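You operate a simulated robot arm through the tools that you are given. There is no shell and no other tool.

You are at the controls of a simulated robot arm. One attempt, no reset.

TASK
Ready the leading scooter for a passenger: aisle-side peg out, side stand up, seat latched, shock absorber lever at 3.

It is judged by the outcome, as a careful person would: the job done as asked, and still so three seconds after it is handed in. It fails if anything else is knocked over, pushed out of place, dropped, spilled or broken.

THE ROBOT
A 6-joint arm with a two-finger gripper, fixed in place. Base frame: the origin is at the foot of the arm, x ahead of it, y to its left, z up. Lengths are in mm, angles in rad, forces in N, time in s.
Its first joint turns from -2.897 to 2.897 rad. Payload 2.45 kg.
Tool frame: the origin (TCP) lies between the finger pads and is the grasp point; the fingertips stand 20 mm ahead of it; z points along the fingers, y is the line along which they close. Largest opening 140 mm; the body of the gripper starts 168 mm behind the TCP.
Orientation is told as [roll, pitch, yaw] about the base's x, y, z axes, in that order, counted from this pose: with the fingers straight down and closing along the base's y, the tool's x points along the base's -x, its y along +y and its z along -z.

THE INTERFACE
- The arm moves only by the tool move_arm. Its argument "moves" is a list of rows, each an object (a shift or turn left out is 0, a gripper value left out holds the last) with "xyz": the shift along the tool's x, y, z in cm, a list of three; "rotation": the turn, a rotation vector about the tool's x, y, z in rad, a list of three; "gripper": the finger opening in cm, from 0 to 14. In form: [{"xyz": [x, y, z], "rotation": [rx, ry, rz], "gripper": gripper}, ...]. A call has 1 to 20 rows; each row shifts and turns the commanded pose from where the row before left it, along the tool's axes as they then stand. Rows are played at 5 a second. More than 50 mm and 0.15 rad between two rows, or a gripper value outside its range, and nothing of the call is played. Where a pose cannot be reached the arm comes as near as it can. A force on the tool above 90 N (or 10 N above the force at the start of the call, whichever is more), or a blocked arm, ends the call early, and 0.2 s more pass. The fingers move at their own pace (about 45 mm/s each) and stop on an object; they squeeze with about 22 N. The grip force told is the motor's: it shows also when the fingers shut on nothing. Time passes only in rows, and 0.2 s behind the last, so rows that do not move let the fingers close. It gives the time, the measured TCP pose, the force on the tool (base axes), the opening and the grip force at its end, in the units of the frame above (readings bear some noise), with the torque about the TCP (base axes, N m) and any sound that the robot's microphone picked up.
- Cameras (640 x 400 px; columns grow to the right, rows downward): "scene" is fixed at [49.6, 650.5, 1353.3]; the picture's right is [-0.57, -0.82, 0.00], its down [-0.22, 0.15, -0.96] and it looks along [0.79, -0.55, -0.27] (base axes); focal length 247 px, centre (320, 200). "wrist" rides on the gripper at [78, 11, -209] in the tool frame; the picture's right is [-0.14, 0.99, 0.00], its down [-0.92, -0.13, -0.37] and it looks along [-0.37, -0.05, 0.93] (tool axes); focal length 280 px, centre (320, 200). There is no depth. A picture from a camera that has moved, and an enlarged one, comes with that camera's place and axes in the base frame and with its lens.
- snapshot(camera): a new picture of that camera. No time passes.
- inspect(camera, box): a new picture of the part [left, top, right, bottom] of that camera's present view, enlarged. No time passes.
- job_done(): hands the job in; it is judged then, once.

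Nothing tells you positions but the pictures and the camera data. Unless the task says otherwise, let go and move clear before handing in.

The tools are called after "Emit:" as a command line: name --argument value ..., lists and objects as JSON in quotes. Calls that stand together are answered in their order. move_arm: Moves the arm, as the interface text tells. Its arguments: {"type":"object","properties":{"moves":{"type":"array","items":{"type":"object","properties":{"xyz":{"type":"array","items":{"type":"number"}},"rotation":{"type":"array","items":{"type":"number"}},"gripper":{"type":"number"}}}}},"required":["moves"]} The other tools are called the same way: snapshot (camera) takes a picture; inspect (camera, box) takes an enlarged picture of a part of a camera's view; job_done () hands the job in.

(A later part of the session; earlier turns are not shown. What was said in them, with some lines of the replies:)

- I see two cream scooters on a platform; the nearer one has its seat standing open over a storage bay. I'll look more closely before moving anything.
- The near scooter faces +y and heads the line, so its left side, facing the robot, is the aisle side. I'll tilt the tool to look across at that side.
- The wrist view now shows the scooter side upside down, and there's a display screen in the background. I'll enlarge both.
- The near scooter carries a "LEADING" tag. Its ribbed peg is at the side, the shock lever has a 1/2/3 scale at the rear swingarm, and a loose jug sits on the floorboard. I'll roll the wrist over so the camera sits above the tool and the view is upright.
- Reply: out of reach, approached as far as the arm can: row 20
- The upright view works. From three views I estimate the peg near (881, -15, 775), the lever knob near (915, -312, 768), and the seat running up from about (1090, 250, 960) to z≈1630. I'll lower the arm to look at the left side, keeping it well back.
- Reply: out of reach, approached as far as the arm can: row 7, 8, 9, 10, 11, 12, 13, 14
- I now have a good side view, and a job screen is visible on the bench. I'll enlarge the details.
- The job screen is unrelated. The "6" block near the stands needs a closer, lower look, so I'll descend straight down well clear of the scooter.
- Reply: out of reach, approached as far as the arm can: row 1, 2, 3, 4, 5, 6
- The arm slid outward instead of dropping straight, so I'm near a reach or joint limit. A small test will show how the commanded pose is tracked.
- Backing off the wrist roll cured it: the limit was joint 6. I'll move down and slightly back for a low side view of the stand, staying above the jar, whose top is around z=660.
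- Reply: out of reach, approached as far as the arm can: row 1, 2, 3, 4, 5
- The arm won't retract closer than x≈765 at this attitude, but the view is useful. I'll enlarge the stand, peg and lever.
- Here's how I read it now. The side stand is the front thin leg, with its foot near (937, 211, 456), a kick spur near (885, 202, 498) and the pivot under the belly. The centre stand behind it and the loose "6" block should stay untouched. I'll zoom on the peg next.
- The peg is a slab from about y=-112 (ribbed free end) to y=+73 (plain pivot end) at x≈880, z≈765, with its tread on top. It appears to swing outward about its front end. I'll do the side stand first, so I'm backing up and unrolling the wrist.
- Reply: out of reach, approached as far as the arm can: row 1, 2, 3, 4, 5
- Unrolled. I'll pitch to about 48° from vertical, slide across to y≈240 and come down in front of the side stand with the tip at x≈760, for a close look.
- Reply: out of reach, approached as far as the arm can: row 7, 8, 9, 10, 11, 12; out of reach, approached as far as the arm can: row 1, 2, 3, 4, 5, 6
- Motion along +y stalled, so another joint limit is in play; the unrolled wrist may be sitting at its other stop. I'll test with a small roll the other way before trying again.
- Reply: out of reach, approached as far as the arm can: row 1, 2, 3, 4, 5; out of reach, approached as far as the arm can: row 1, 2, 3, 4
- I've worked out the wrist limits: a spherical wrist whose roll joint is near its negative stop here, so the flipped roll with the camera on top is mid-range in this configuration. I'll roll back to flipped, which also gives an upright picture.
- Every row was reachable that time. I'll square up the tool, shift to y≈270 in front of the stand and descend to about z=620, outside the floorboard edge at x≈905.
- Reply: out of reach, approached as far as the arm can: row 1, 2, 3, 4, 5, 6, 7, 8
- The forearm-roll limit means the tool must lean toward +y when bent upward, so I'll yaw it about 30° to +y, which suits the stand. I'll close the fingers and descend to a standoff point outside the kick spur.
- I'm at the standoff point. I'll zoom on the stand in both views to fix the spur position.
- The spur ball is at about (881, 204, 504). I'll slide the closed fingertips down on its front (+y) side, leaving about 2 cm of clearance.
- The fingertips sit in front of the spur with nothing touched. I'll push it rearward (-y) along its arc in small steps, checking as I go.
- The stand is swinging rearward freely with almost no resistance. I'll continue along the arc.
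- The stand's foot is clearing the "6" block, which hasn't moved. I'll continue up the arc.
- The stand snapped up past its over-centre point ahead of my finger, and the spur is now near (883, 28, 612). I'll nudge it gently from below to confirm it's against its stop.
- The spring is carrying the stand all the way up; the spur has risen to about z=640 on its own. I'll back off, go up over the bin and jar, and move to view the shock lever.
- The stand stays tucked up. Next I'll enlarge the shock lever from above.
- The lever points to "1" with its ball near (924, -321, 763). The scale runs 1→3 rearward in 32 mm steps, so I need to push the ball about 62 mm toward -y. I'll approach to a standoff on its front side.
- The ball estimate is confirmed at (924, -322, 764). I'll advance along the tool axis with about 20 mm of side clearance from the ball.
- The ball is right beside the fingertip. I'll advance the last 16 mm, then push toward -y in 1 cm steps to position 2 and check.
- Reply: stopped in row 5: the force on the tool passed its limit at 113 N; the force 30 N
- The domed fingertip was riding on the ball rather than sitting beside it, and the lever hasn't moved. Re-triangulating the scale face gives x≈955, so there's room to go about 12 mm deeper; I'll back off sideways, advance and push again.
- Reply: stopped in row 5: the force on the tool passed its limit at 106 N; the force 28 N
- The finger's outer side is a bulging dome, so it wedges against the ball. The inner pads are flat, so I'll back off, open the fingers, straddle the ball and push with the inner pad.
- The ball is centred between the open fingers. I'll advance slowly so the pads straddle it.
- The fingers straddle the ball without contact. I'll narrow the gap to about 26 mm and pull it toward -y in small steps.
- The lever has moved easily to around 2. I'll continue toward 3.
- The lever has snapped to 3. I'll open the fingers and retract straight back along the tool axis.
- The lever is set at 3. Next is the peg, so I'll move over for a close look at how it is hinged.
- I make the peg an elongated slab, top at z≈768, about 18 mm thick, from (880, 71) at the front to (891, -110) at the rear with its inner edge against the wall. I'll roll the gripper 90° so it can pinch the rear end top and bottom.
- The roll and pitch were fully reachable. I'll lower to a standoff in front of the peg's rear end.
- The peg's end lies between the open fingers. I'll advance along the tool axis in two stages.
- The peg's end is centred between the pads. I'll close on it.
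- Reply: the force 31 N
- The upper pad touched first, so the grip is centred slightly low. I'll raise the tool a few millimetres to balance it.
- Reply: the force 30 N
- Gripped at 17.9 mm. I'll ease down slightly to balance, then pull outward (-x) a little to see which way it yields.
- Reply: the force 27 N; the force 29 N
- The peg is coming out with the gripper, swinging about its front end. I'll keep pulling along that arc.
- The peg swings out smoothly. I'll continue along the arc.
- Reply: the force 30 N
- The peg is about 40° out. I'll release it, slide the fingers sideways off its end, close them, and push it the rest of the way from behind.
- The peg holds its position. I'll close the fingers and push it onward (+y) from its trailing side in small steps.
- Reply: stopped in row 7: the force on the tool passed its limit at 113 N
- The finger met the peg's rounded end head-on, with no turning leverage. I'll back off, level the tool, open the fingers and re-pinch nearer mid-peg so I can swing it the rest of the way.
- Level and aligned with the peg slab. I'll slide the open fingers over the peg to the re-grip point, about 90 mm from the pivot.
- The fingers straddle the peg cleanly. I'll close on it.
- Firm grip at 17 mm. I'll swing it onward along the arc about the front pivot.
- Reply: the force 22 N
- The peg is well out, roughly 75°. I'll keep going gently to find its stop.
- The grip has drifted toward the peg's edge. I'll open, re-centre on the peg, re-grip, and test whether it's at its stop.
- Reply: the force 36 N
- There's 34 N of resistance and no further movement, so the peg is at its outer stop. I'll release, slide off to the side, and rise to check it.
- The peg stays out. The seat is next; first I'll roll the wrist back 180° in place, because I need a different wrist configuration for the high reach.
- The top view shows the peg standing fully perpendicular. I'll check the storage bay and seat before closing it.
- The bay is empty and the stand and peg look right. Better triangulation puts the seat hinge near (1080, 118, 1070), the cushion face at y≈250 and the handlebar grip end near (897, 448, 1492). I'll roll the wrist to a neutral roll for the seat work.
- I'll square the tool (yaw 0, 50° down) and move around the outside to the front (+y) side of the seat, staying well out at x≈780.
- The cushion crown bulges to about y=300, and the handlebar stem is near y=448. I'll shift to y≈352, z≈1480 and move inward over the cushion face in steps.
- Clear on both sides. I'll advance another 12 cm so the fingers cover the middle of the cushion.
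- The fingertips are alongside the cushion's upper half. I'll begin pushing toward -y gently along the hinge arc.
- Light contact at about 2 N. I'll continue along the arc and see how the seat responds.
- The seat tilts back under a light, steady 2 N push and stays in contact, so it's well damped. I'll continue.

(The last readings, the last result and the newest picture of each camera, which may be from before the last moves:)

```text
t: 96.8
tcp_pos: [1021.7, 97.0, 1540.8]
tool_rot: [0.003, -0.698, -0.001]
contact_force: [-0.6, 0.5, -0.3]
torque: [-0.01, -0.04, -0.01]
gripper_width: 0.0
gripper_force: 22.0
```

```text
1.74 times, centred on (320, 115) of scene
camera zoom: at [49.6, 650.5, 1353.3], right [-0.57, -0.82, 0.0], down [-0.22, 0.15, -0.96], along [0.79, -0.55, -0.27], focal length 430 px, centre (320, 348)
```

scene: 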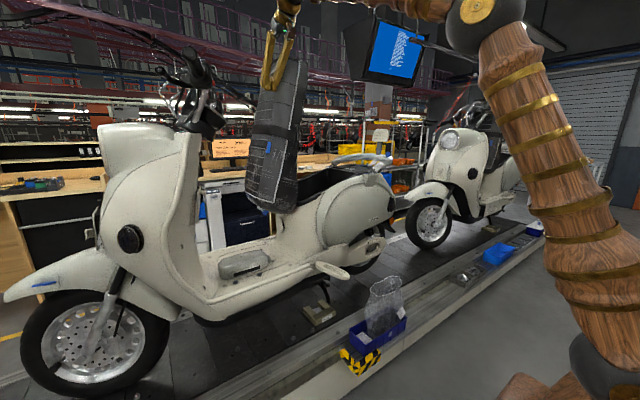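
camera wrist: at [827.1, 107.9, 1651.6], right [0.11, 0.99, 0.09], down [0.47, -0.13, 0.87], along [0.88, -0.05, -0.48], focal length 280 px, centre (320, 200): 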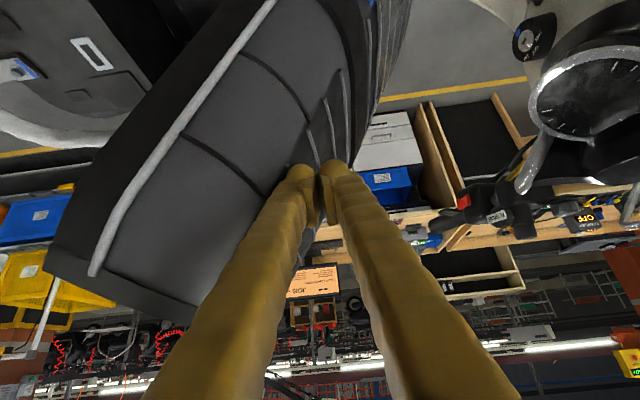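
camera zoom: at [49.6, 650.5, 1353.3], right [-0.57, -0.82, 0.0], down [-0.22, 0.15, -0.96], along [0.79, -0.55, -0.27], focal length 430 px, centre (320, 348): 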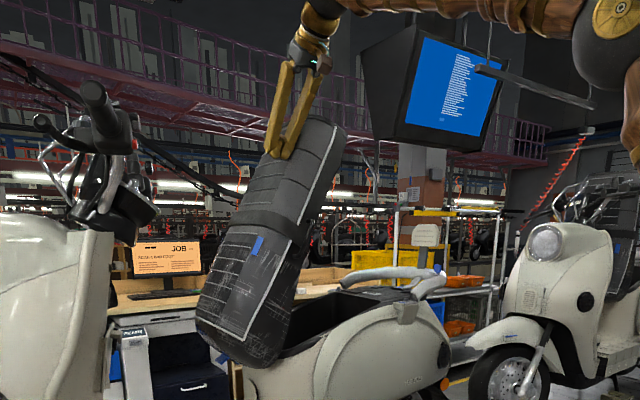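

Emit:
move_arm --moves '[{"xyz": [0.11, -1.98, 0.13]}, {"xyz": [0.11, -1.98, 0.13]}, {"xyz": [0.22, -1.96, 0.26]}, {"xyz": [0.22, -1.96, 0.26]}, {"xyz": [0.33, -1.92, 0.4]}, {"xyz": [0.33, -1.92, 0.4]}]'

Emit:
snapshot --camera "wrist"

Emit:
inspect --camera "scene" --box '[220, 0, 420, 230]'

```text
t: 98.2
tcp_pos: [1022.3, -20.3, 1519.7]
tool_rot: [0.003, -0.699, 0.0]
contact_force: [0.2, 0.0, 0.3]
torque: [0.0, -0.03, 0.05]
gripper_width: 0.0
gripper_force: 21.4
```

```text
taken
camera wrist: at [827.7, -10.3, 1630.4], right [0.11, 0.99, 0.09], down [0.47, -0.13, 0.87], along [0.88, -0.05, -0.48], focal length 280 px, centre (320, 200)
```

wrist: 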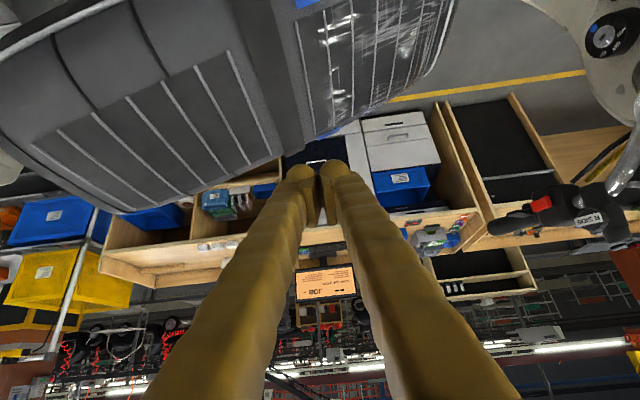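

```text
1.74 times, centred on (320, 115) of scene
camera zoom: at [49.6, 650.5, 1353.3], right [-0.57, -0.82, 0.0], down [-0.22, 0.15, -0.96], along [0.79, -0.55, -0.27], focal length 430 px, centre (320, 348)
```

zoom: 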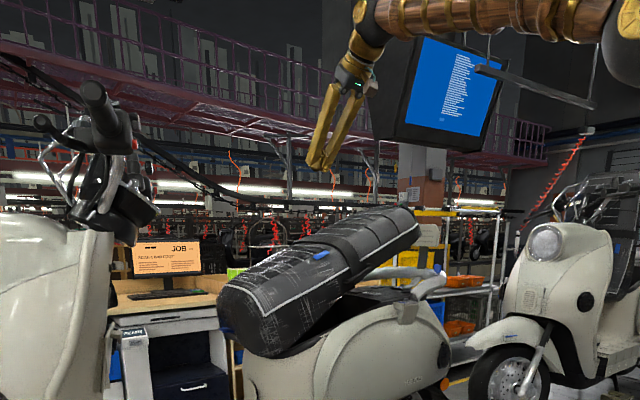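

The seat has gone over and is descending ahead of my fingers on its own. I'll wait a moment and look.

Emit:
move_arm --moves '[{}, {}, {}, {}, {}]'

Emit:
snapshot --camera "scene"

Emit:
inspect --camera "scene" --box '[250, 100, 430, 230]'

Emit:
snapshot --camera "wrist"

```text
t: 99.4
tcp_pos: [1022.1, -20.1, 1518.7]
tool_rot: [0.002, -0.699, -0.001]
contact_force: [-0.5, -0.6, -0.2]
torque: [0.0, -0.02, 0.01]
gripper_width: 0.0
gripper_force: 22.2
```

```text
taken
```

scene: 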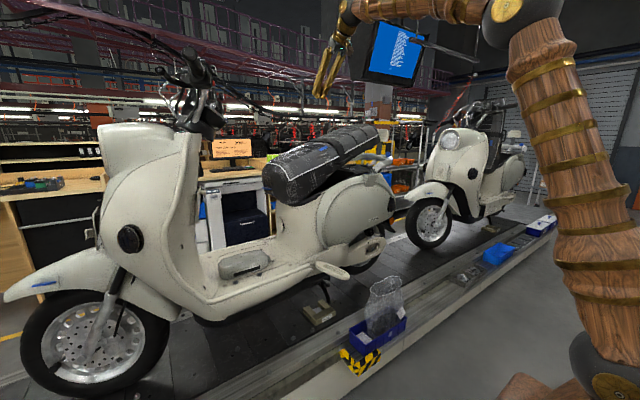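

```text
3.08 times, centred on (340, 165) of scene
camera zoom: at [49.6, 650.5, 1353.3], right [-0.57, -0.82, 0.0], down [-0.22, 0.15, -0.96], along [0.79, -0.55, -0.27], focal length 761 px, centre (258, 308)
```

zoom: 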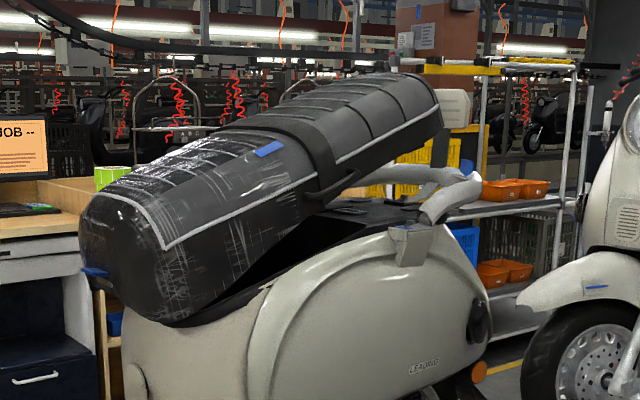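

```text
taken
camera wrist: at [827.8, -10.2, 1630.3], right [0.11, 0.99, 0.09], down [0.47, -0.13, 0.87], along [0.88, -0.05, -0.48], focal length 280 px, centre (320, 200)
```

wrist: 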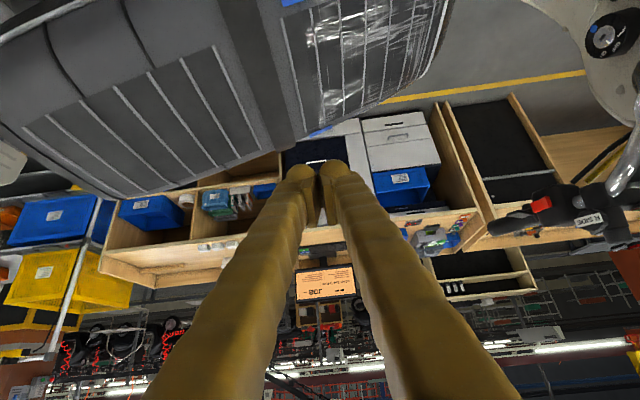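

The seat has settled part-closed, about 20° up on its damper or spring. I'll move over its rear half to press it down and latch it.

Emit:
move_arm --moves '[{"xyz": [-0.61, -4.6, 0.52]}, {"xyz": [-0.61, -4.6, 0.52]}, {"xyz": [-0.61, -4.6, 0.52]}, {"xyz": [-0.61, -4.6, 0.52]}, {"xyz": [-0.61, -4.6, 0.52]}]'

Emit:
snapshot --camera "wrist"

Emit:
inspect --camera "scene" --box '[250, 60, 430, 230]'

```text
t: 100.6
tcp_pos: [1060.5, -250.9, 1519.8]
tool_rot: [-0.002, -0.7, -0.001]
contact_force: [-0.2, 1.3, 1.6]
torque: [-0.05, 0.06, -0.06]
gripper_width: 0.0
gripper_force: 22.0
```

```text
taken
camera wrist: at [866.1, -238.9, 1631.4], right [0.1, 0.99, 0.09], down [0.47, -0.13, 0.87], along [0.88, -0.05, -0.48], focal length 280 px, centre (320, 200)
```

wrist: 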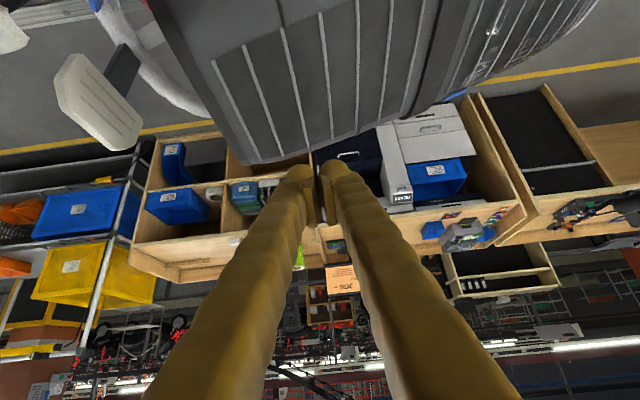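

```text
2.35 times, centred on (340, 145) of scene
camera zoom: at [49.6, 650.5, 1353.3], right [-0.57, -0.82, 0.0], down [-0.22, 0.15, -0.96], along [0.79, -0.55, -0.27], focal length 582 px, centre (273, 329)
```

zoom: 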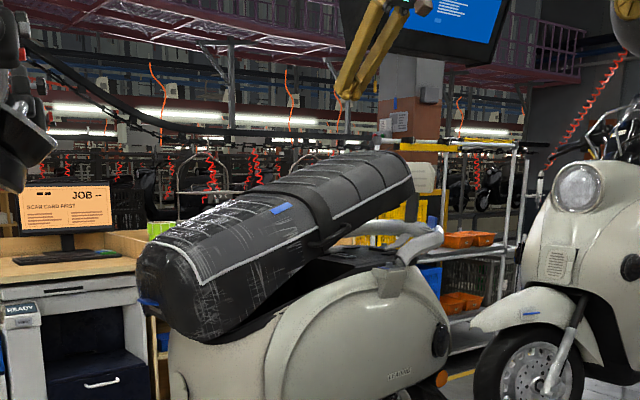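

Emit:
move_arm --moves '[{"xyz": [1.29, 0, 1.53]}, {"xyz": [1.29, 0, 1.53]}, {"xyz": [1.29, 0, 1.53]}, {"xyz": [1.29, 0, 1.53]}]'

Emit:
snapshot --camera "wrist"

Emit:
inspect --camera "scene" --box '[250, 60, 430, 230]'

```text
t: 101.6
tcp_pos: [1062.1, -249.1, 1439.8]
tool_rot: [0.001, -0.699, 0.001]
contact_force: [0.2, 0.4, -0.3]
torque: [0.03, -0.02, -0.02]
gripper_width: 0.0
gripper_force: 22.2
```

```text
taken
camera wrist: at [867.3, -239.3, 1550.5], right [0.11, 0.99, 0.09], down [0.47, -0.13, 0.87], along [0.88, -0.05, -0.48], focal length 280 px, centre (320, 200)
```

wrist: 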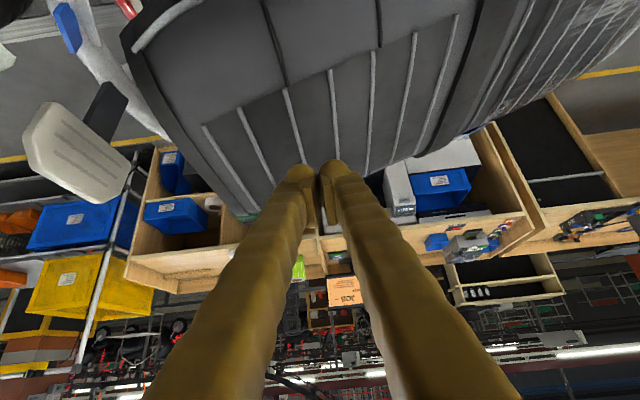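

```text
2.35 times, centred on (340, 145) of scene
camera zoom: at [49.6, 650.5, 1353.3], right [-0.57, -0.82, 0.0], down [-0.22, 0.15, -0.96], along [0.79, -0.55, -0.27], focal length 582 px, centre (273, 329)
```

zoom: 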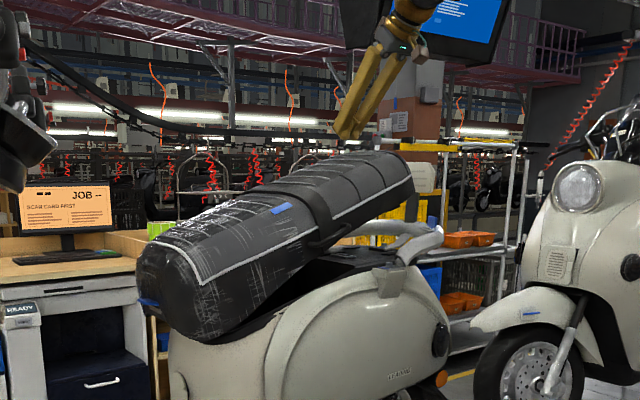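

Emit:
move_arm --moves '[{"xyz": [0.84, -1.19, 0.99]}, {"xyz": [0.84, -1.19, 0.99]}, {"xyz": [0.9, -1.1, 1.07]}, {"xyz": [0.9, -1.1, 1.07]}]'

Emit:
inspect --camera "scene" --box '[250, 60, 430, 230]'

```text
t: 102.6
tcp_pos: [1062.2, -294.6, 1384.5]
tool_rot: [0.003, -0.698, 0.001]
contact_force: [-0.8, 0.0, 0.7]
torque: [-0.04, 0.03, 0.01]
gripper_width: 0.0
gripper_force: 22.1
```

```text
2.35 times, centred on (340, 145) of scene
camera zoom: at [49.6, 650.5, 1353.3], right [-0.57, -0.82, 0.0], down [-0.22, 0.15, -0.96], along [0.79, -0.55, -0.27], focal length 582 px, centre (273, 329)
```

zoom: 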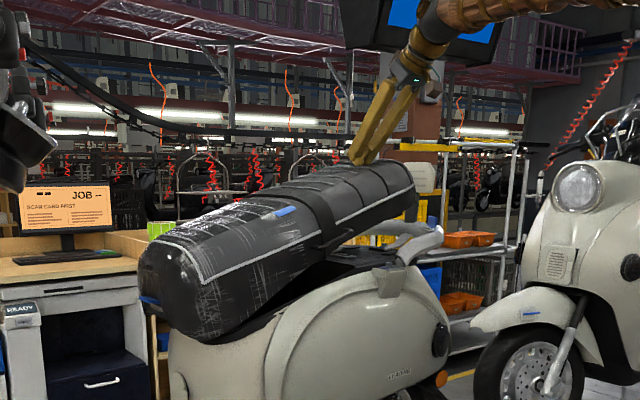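

The fingers are now on the seat, which is yielding. I'll press further along the arc.

Emit:
move_arm --moves '[{"xyz": [0.95, -1.0, 1.13]}, {"xyz": [0.95, -1.0, 1.13]}, {"xyz": [1.0, -0.89, 1.19]}, {"xyz": [1.0, -0.89, 1.19]}]'

Emit:
inspect --camera "scene" --box '[250, 60, 430, 230]'

Emit:
snapshot --camera "wrist"

```text
t: 103.6
tcp_pos: [1060.4, -333.1, 1323.7]
tool_rot: [0.002, -0.696, 0.0]
contact_force: [-0.4, 1.9, 4.1]
torque: [0.01, 0.04, -0.01]
gripper_width: 0.3
gripper_force: 21.9
```

```text
2.35 times, centred on (340, 145) of scene
camera zoom: at [49.6, 650.5, 1353.3], right [-0.57, -0.82, 0.0], down [-0.22, 0.15, -0.96], along [0.79, -0.55, -0.27], focal length 582 px, centre (273, 329)
```

zoom: 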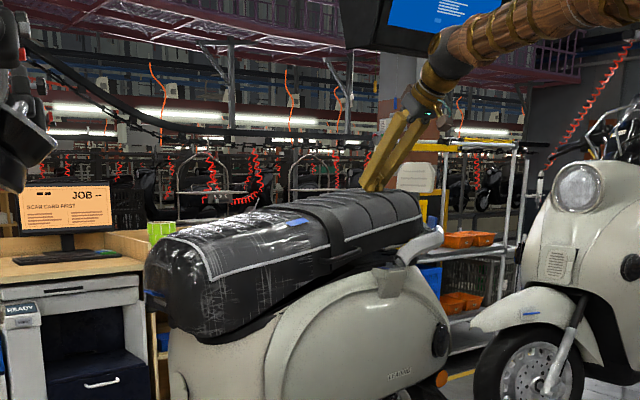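

```text
taken
camera wrist: at [867.5, -322.5, 1435.4], right [0.11, 0.99, 0.09], down [0.47, -0.13, 0.87], along [0.88, -0.05, -0.48], focal length 280 px, centre (320, 200)
```

wrist: 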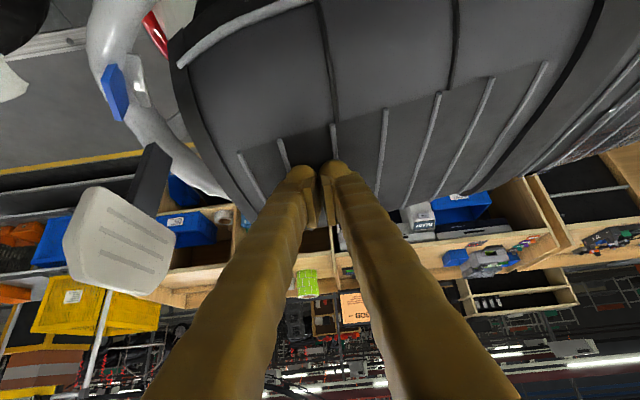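

The seat is nearly down at 4 N. I'll press on gently for the latch.

Emit:
move_arm --moves '[{"xyz": [1.03, -0.7, 1.22]}, {"xyz": [1.03, -0.6, 1.22]}]'

Emit:
inspect --camera "scene" --box '[250, 60, 430, 230]'

```text
t: 104.2
tcp_pos: [1060.2, -344.9, 1290.6]
tool_rot: [0.002, -0.698, 0.0]
contact_force: [-1.2, -2.6, 8.1]
torque: [-0.15, 0.06, -0.03]
gripper_width: 0.0
gripper_force: 22.2
```

```text
2.35 times, centred on (340, 145) of scene
camera zoom: at [49.6, 650.5, 1353.3], right [-0.57, -0.82, 0.0], down [-0.22, 0.15, -0.96], along [0.79, -0.55, -0.27], focal length 582 px, centre (273, 329)
```

zoom: 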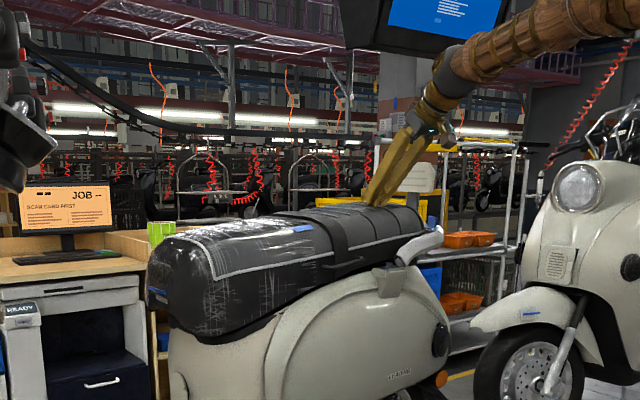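

Emit:
move_arm --moves '[{"xyz": [0.64, -0.2, 0.77]}, {"xyz": [0.64, -0.1, 0.77]}]'

Emit:
inspect --camera "scene" --box '[250, 60, 430, 230]'

```text
t: 104.8
tcp_pos: [1060.8, -346.9, 1288.6]
tool_rot: [-0.007, -0.719, 0.005]
contact_force: [0.9, 0.5, 12.5]
torque: [-0.1, 0.01, 0.02]
gripper_width: 0.0
gripper_force: 22.1
stopped in row 2: the force on the tool passed its limit at 99 N (the readings are from after the stop); the commanded pose is now the measured one
```

```text
2.35 times, centred on (340, 145) of scene
camera zoom: at [49.6, 650.5, 1353.3], right [-0.57, -0.82, 0.0], down [-0.22, 0.15, -0.96], along [0.79, -0.55, -0.27], focal length 582 px, centre (273, 329)
```

zoom: 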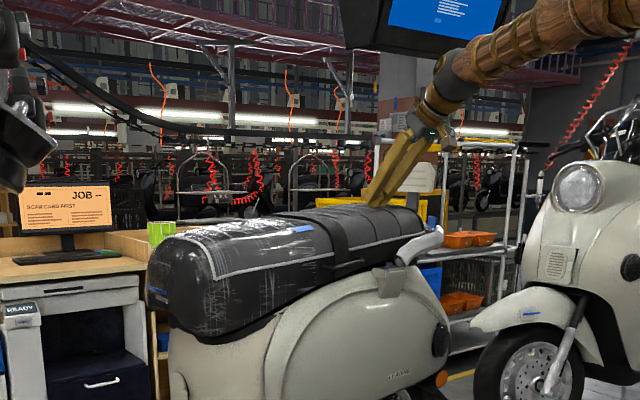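

The force peaked at 99 N with no click reported. I'll look closely at the seat gap before deciding.

Emit:
inspect --camera "scene" --box '[300, 130, 400, 210]'

Emit:
snapshot --camera "wrist"

```text
5.00 times, centred on (350, 170) of scene
camera zoom: at [49.6, 650.5, 1353.3], right [-0.57, -0.82, 0.0], down [-0.22, 0.15, -0.96], along [0.79, -0.55, -0.27], focal length 1236 px, centre (170, 350)
```

zoom: 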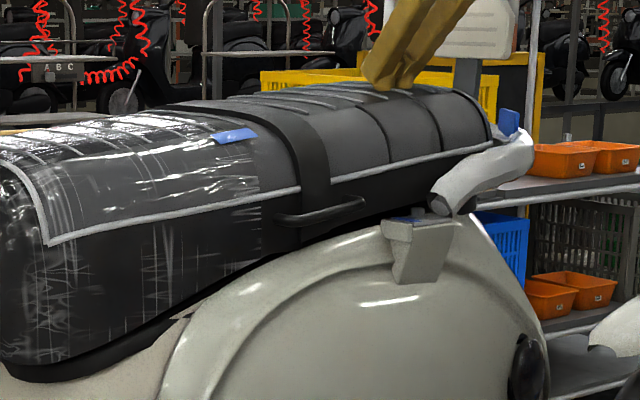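

```text
taken
camera wrist: at [864.9, -335.8, 1396.5], right [0.1, 0.99, 0.09], down [0.45, -0.12, 0.88], along [0.89, -0.05, -0.46], focal length 280 px, centre (320, 200)
```

wrist: 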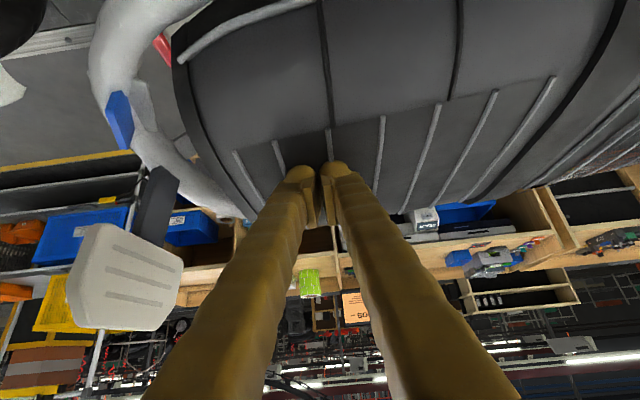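

I'll lift off slightly and see whether the seat stays down.

Emit:
move_arm --moves '[{"xyz": [-1.29, 0, -1.53]}, {"xyz": [-1.29, 0, -1.53]}, {}, {}]'

Emit:
inspect --camera "scene" --box '[300, 130, 400, 210]'

```text
t: 105.8
tcp_pos: [1060.3, -344.8, 1326.5]
tool_rot: [-0.005, -0.713, 0.004]
contact_force: [-0.6, 0.0, -0.2]
torque: [-0.02, -0.01, -0.01]
gripper_width: 0.0
gripper_force: 22.2
```

```text
5.00 times, centred on (350, 170) of scene
camera zoom: at [49.6, 650.5, 1353.3], right [-0.57, -0.82, 0.0], down [-0.22, 0.15, -0.96], along [0.79, -0.55, -0.27], focal length 1236 px, centre (170, 350)
```

zoom: 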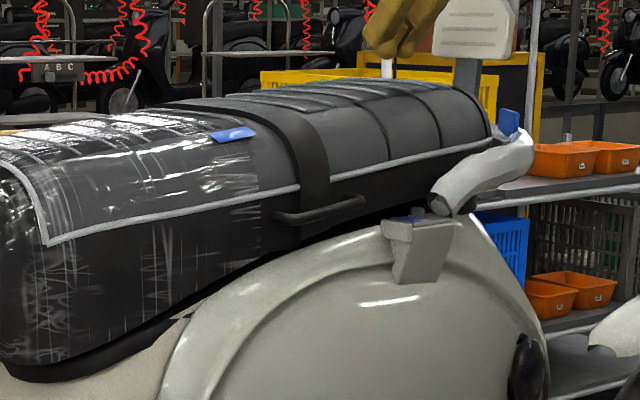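

No rebound so far. I'll raise the tool clear, wait a bit more, and compare again.

Emit:
move_arm --moves '[{"xyz": [-2.6, 0, -3.1]}, {"xyz": [-2.6, 0, -3.1]}, {}, {}, {}, {}, {}]'

Emit:
inspect --camera "scene" --box '[300, 130, 400, 210]'

Emit:
snapshot --camera "wrist"

```text
t: 107.4
tcp_pos: [1059.0, -345.9, 1407.9]
tool_rot: [-0.005, -0.714, 0.003]
contact_force: [0.6, -0.6, -0.5]
torque: [-0.01, -0.02, -0.03]
gripper_width: 0.1
gripper_force: 21.9
```

```text
5.00 times, centred on (350, 170) of scene
camera zoom: at [49.6, 650.5, 1353.3], right [-0.57, -0.82, 0.0], down [-0.22, 0.15, -0.96], along [0.79, -0.55, -0.27], focal length 1236 px, centre (170, 350)
```

zoom: 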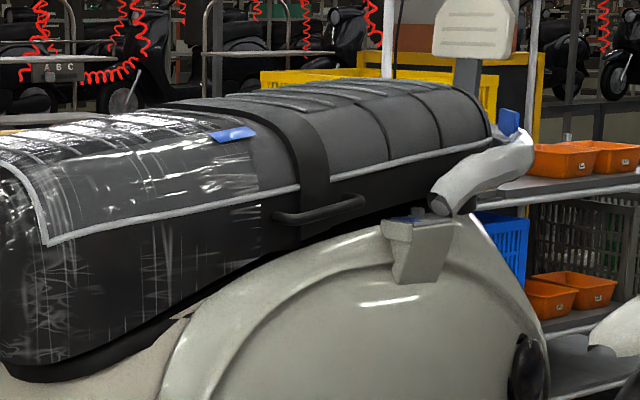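

```text
taken
camera wrist: at [862.9, -335.3, 1515.2], right [0.1, 0.99, 0.09], down [0.46, -0.12, 0.88], along [0.88, -0.05, -0.46], focal length 280 px, centre (320, 200)
```

wrist: 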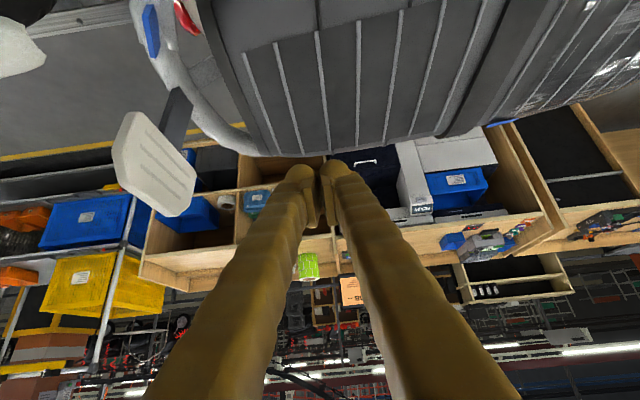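

The seat hasn't moved since I let go, which suggests it's latched. With no click heard, I'll press once more, slowly, to confirm it's hard against its stop.

Emit:
move_arm --moves '[{"xyz": [2.6, 0, 3.1]}, {"xyz": [2.6, 0, 3.1]}, {"xyz": [1.0, 0, 1.2]}, {"xyz": [0.32, 0, 0.38]}]'

Emit:
move_arm --moves '[{"xyz": [0.32, 0, 0.38]}, {"xyz": [0.32, 0, 0.38]}]'

```text
t: 108.4
tcp_pos: [1061.2, -344.5, 1306.8]
tool_rot: [-0.007, -0.714, 0.005]
contact_force: [0.4, -0.8, 0.3]
torque: [0.01, 0.03, 0.0]
gripper_width: 0.1
gripper_force: 21.8
```

```text
t: 109.0
tcp_pos: [1060.6, -346.4, 1297.0]
tool_rot: [-0.006, -0.711, 0.004]
contact_force: [-0.3, 1.1, 0.3]
torque: [0.02, 0.01, -0.04]
gripper_width: 0.0
gripper_force: 22.2
```

Emit:
move_arm --moves '[{"xyz": [0.26, 0, 0.31]}, {}]'

Emit:
move_arm --moves '[{"xyz": [0.19, 0, 0.23]}, {}]'

Emit:
move_arm --moves '[{"xyz": [0.13, 0, 0.15]}, {}]'

```text
t: 109.6
tcp_pos: [1061.3, -346.6, 1293.9]
tool_rot: [-0.006, -0.715, 0.004]
contact_force: [0.9, 0.3, 2.8]
torque: [-0.04, 0.01, 0.0]
gripper_width: 0.0
gripper_force: 21.7
```

```text
t: 110.2
tcp_pos: [1061.8, -347.6, 1290.1]
tool_rot: [-0.005, -0.715, 0.003]
contact_force: [-1.1, -3.6, 9.3]
torque: [-0.14, 0.02, 0.01]
gripper_width: 0.0
gripper_force: 22.2
```

```text
t: 110.8
tcp_pos: [1061.9, -347.5, 1289.8]
tool_rot: [-0.005, -0.714, 0.005]
contact_force: [2.3, -3.0, 19.6]
torque: [-0.28, -0.01, -0.03]
gripper_width: 0.0
gripper_force: 22.0
```

It's stiff against a stop after about 3 mm of play. I'll press a bit firmer, within limits, to be sure the latch is fully home.

Emit:
move_arm --moves '[{"xyz": [0.26, 0, 0.31]}, {}]'

Emit:
move_arm --moves '[{"xyz": [0.2, 0, 0.24]}, {}]'

Emit:
inspect --camera "scene" --box '[300, 130, 400, 210]'

```text
t: 111.4
tcp_pos: [1060.5, -348.1, 1288.8]
tool_rot: [-0.008, -0.72, 0.004]
contact_force: [14.2, -11.7, 66.9]
torque: [-0.95, -0.21, 0.14]
gripper_width: 0.1
gripper_force: 22.2
```

```text
t: 112.0
tcp_pos: [1060.6, -347.5, 1287.5]
tool_rot: [-0.01, -0.724, 0.005]
contact_force: [9.2, -13.5, 88.4]
torque: [-1.25, -0.11, 0.03]
gripper_width: 0.1
gripper_force: 21.6
```

```text
5.00 times, centred on (350, 170) of scene
camera zoom: at [49.6, 650.5, 1353.3], right [-0.57, -0.82, 0.0], down [-0.22, 0.15, -0.96], along [0.79, -0.55, -0.27], focal length 1236 px, centre (170, 350)
```

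zoom: 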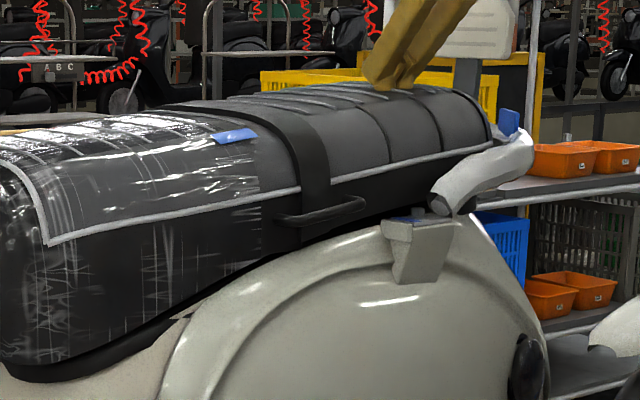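

There's a hard stop at 88 N, and earlier the seat stayed down against its lift spring when I released it, so it's latched. I'll back away along the tool axis and do final checks.

Emit:
move_arm --moves '[{"xyz": [-0.5, 0, -0.6]}, {"xyz": [-1.0, 0, -2.0]}, {"xyz": [0, 0, -4.5]}, {"xyz": [0, 0, -4.5]}, {"xyz": [0, 0, -4.5]}, {"xyz": [0, 0, -4.5]}, {"xyz": [0, 0, -4.5]}, {"xyz": [2.0, 2.5, -2.0]}, {"xyz": [2.0, 2.5, -2.0]}, {"xyz": [2.0, 2.5, -2.0]}, {"xyz": [2.0, 2.5, -2.0]}]'

Emit:
snapshot --camera "scene"

Emit:
snapshot --camera "wrist"

Emit:
inspect --camera "scene" --box '[300, 130, 400, 210]'

Emit:
inspect --camera "scene" --box '[250, 200, 430, 330]'

```text
t: 114.4
tcp_pos: [796.0, -247.7, 1485.5]
tool_rot: [-0.004, -0.712, 0.002]
contact_force: [0.9, -0.9, -0.2]
torque: [0.05, -0.04, 0.04]
gripper_width: 0.0
gripper_force: 21.4
```

```text
taken
```

scene: 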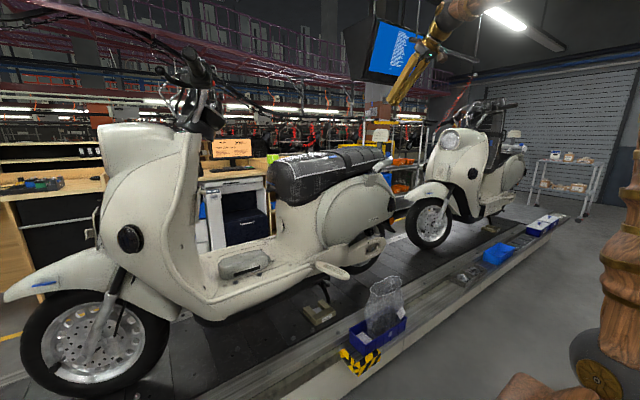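

```text
taken
camera wrist: at [600.8, -236.7, 1592.9], right [0.1, 0.99, 0.09], down [0.46, -0.12, 0.88], along [0.88, -0.05, -0.46], focal length 280 px, centre (320, 200)
```

wrist: 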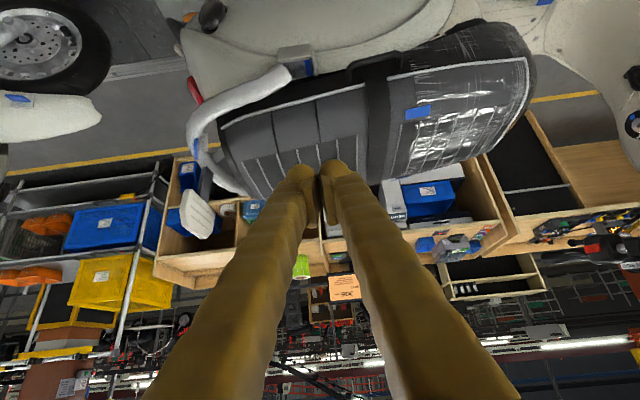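

```text
5.00 times, centred on (350, 170) of scene
camera zoom: at [49.6, 650.5, 1353.3], right [-0.57, -0.82, 0.0], down [-0.22, 0.15, -0.96], along [0.79, -0.55, -0.27], focal length 1236 px, centre (170, 350)
```

zoom: 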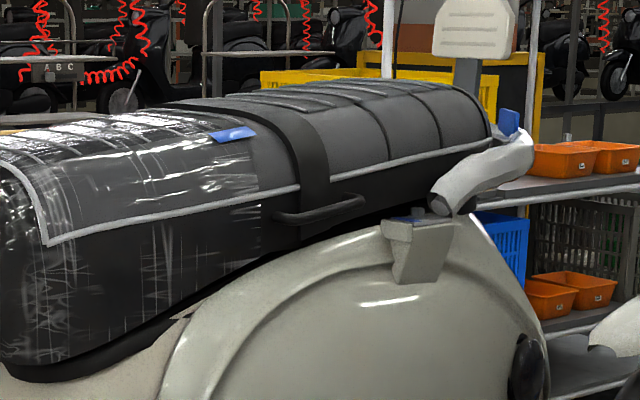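

```text
3.08 times, centred on (340, 265) of scene
camera zoom: at [49.6, 650.5, 1353.3], right [-0.57, -0.82, 0.0], down [-0.22, 0.15, -0.96], along [0.79, -0.55, -0.27], focal length 761 px, centre (258, 0)
```

zoom: 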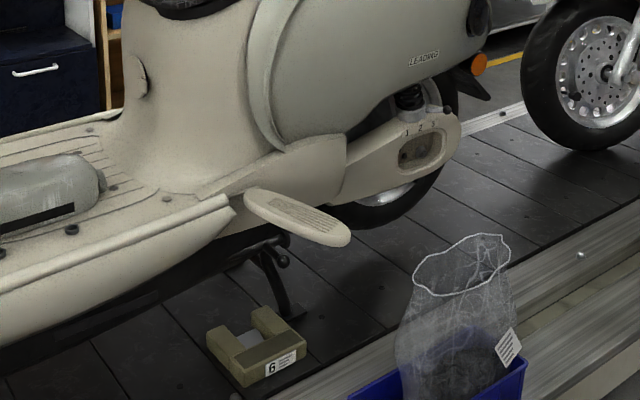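

Everything looks in place from the scene view. I'll zoom the wrist view on the seat edge for one more check on the latch fit.

Emit:
inspect --camera "wrist" --box '[180, 20, 560, 200]'

Emit:
inspect --camera "scene" --box '[470, 110, 540, 170]'

Emit:
inspect --camera "scene" --box '[355, 215, 405, 260]'

```text
1.68 times, centred on (370, 110) of wrist
camera zoom: at [600.8, -236.7, 1592.9], right [0.1, 0.99, 0.09], down [0.46, -0.12, 0.88], along [0.88, -0.05, -0.46], focal length 472 px, centre (236, 352)
```

zoom: 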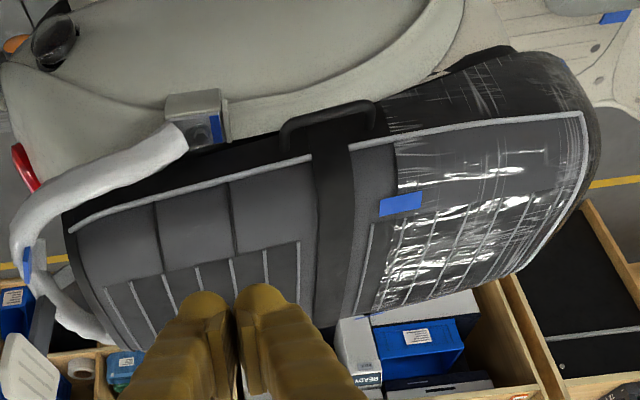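

```text
6.67 times, centred on (505, 140) of scene
camera zoom: at [49.6, 650.5, 1353.3], right [-0.57, -0.82, 0.0], down [-0.22, 0.15, -0.96], along [0.79, -0.55, -0.27], focal length 1649 px, centre (-913, 600)
```

zoom: 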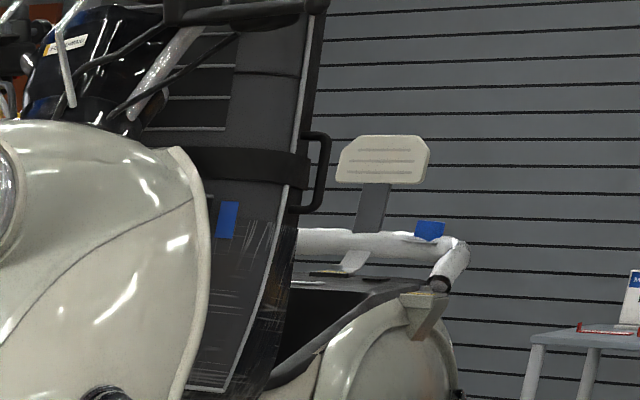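

```text
8.89 times, centred on (380, 238) of scene
camera zoom: at [49.6, 650.5, 1353.3], right [-0.57, -0.82, 0.0], down [-0.22, 0.15, -0.96], along [0.79, -0.55, -0.27], focal length 2198 px, centre (-213, -133)
```

zoom: 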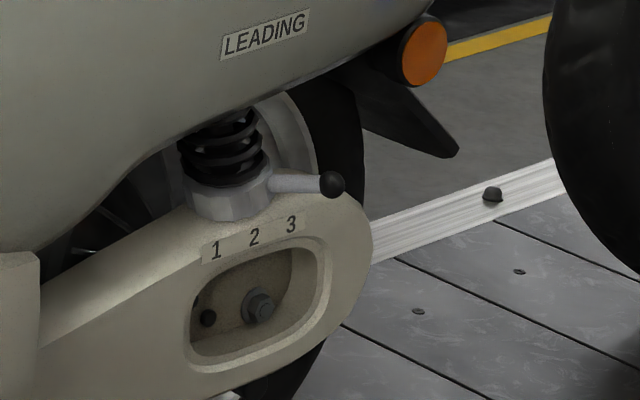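

All four items check out:
- **Peg:** the aisle-side peg is out at its stop.
- **Side stand:** it's tucked up.
- **Shock lever:** it's at 3.
- **Seat:** it's down and held against its lift spring. No latch click was reported, so I'm relying on that hold.

The jug, bag, bin and "6" block are where they were, and the arm is clear, so I'm handing in.

Emit:
job_done

```text
The job is handed in.
```

The leading scooter is ready for a passenger, and I've handed the job in. I haven't seen the judging result.

- **Aisle-side peg:** swung out until it met its stop.
- **Side stand:** kicked up; its spring carried it the rest of the way and it stays tucked.
- **Seat:** closed and pressed down to 88 N against a hard stop. I heard no latch click. It did stay down after I let go, and its lift spring would otherwise have raised it, so I take it as latched.
- **Shock absorber lever:** moved from 1 to 3, where it snapped into place.

While moving the lever and the peg, the arm hit its force limit three times because the finger met the part at a bad angle. I backed off each time and saw no damage. The jug, bag, bin and "6" block stayed where they were, and the arm is clear of the scooter.
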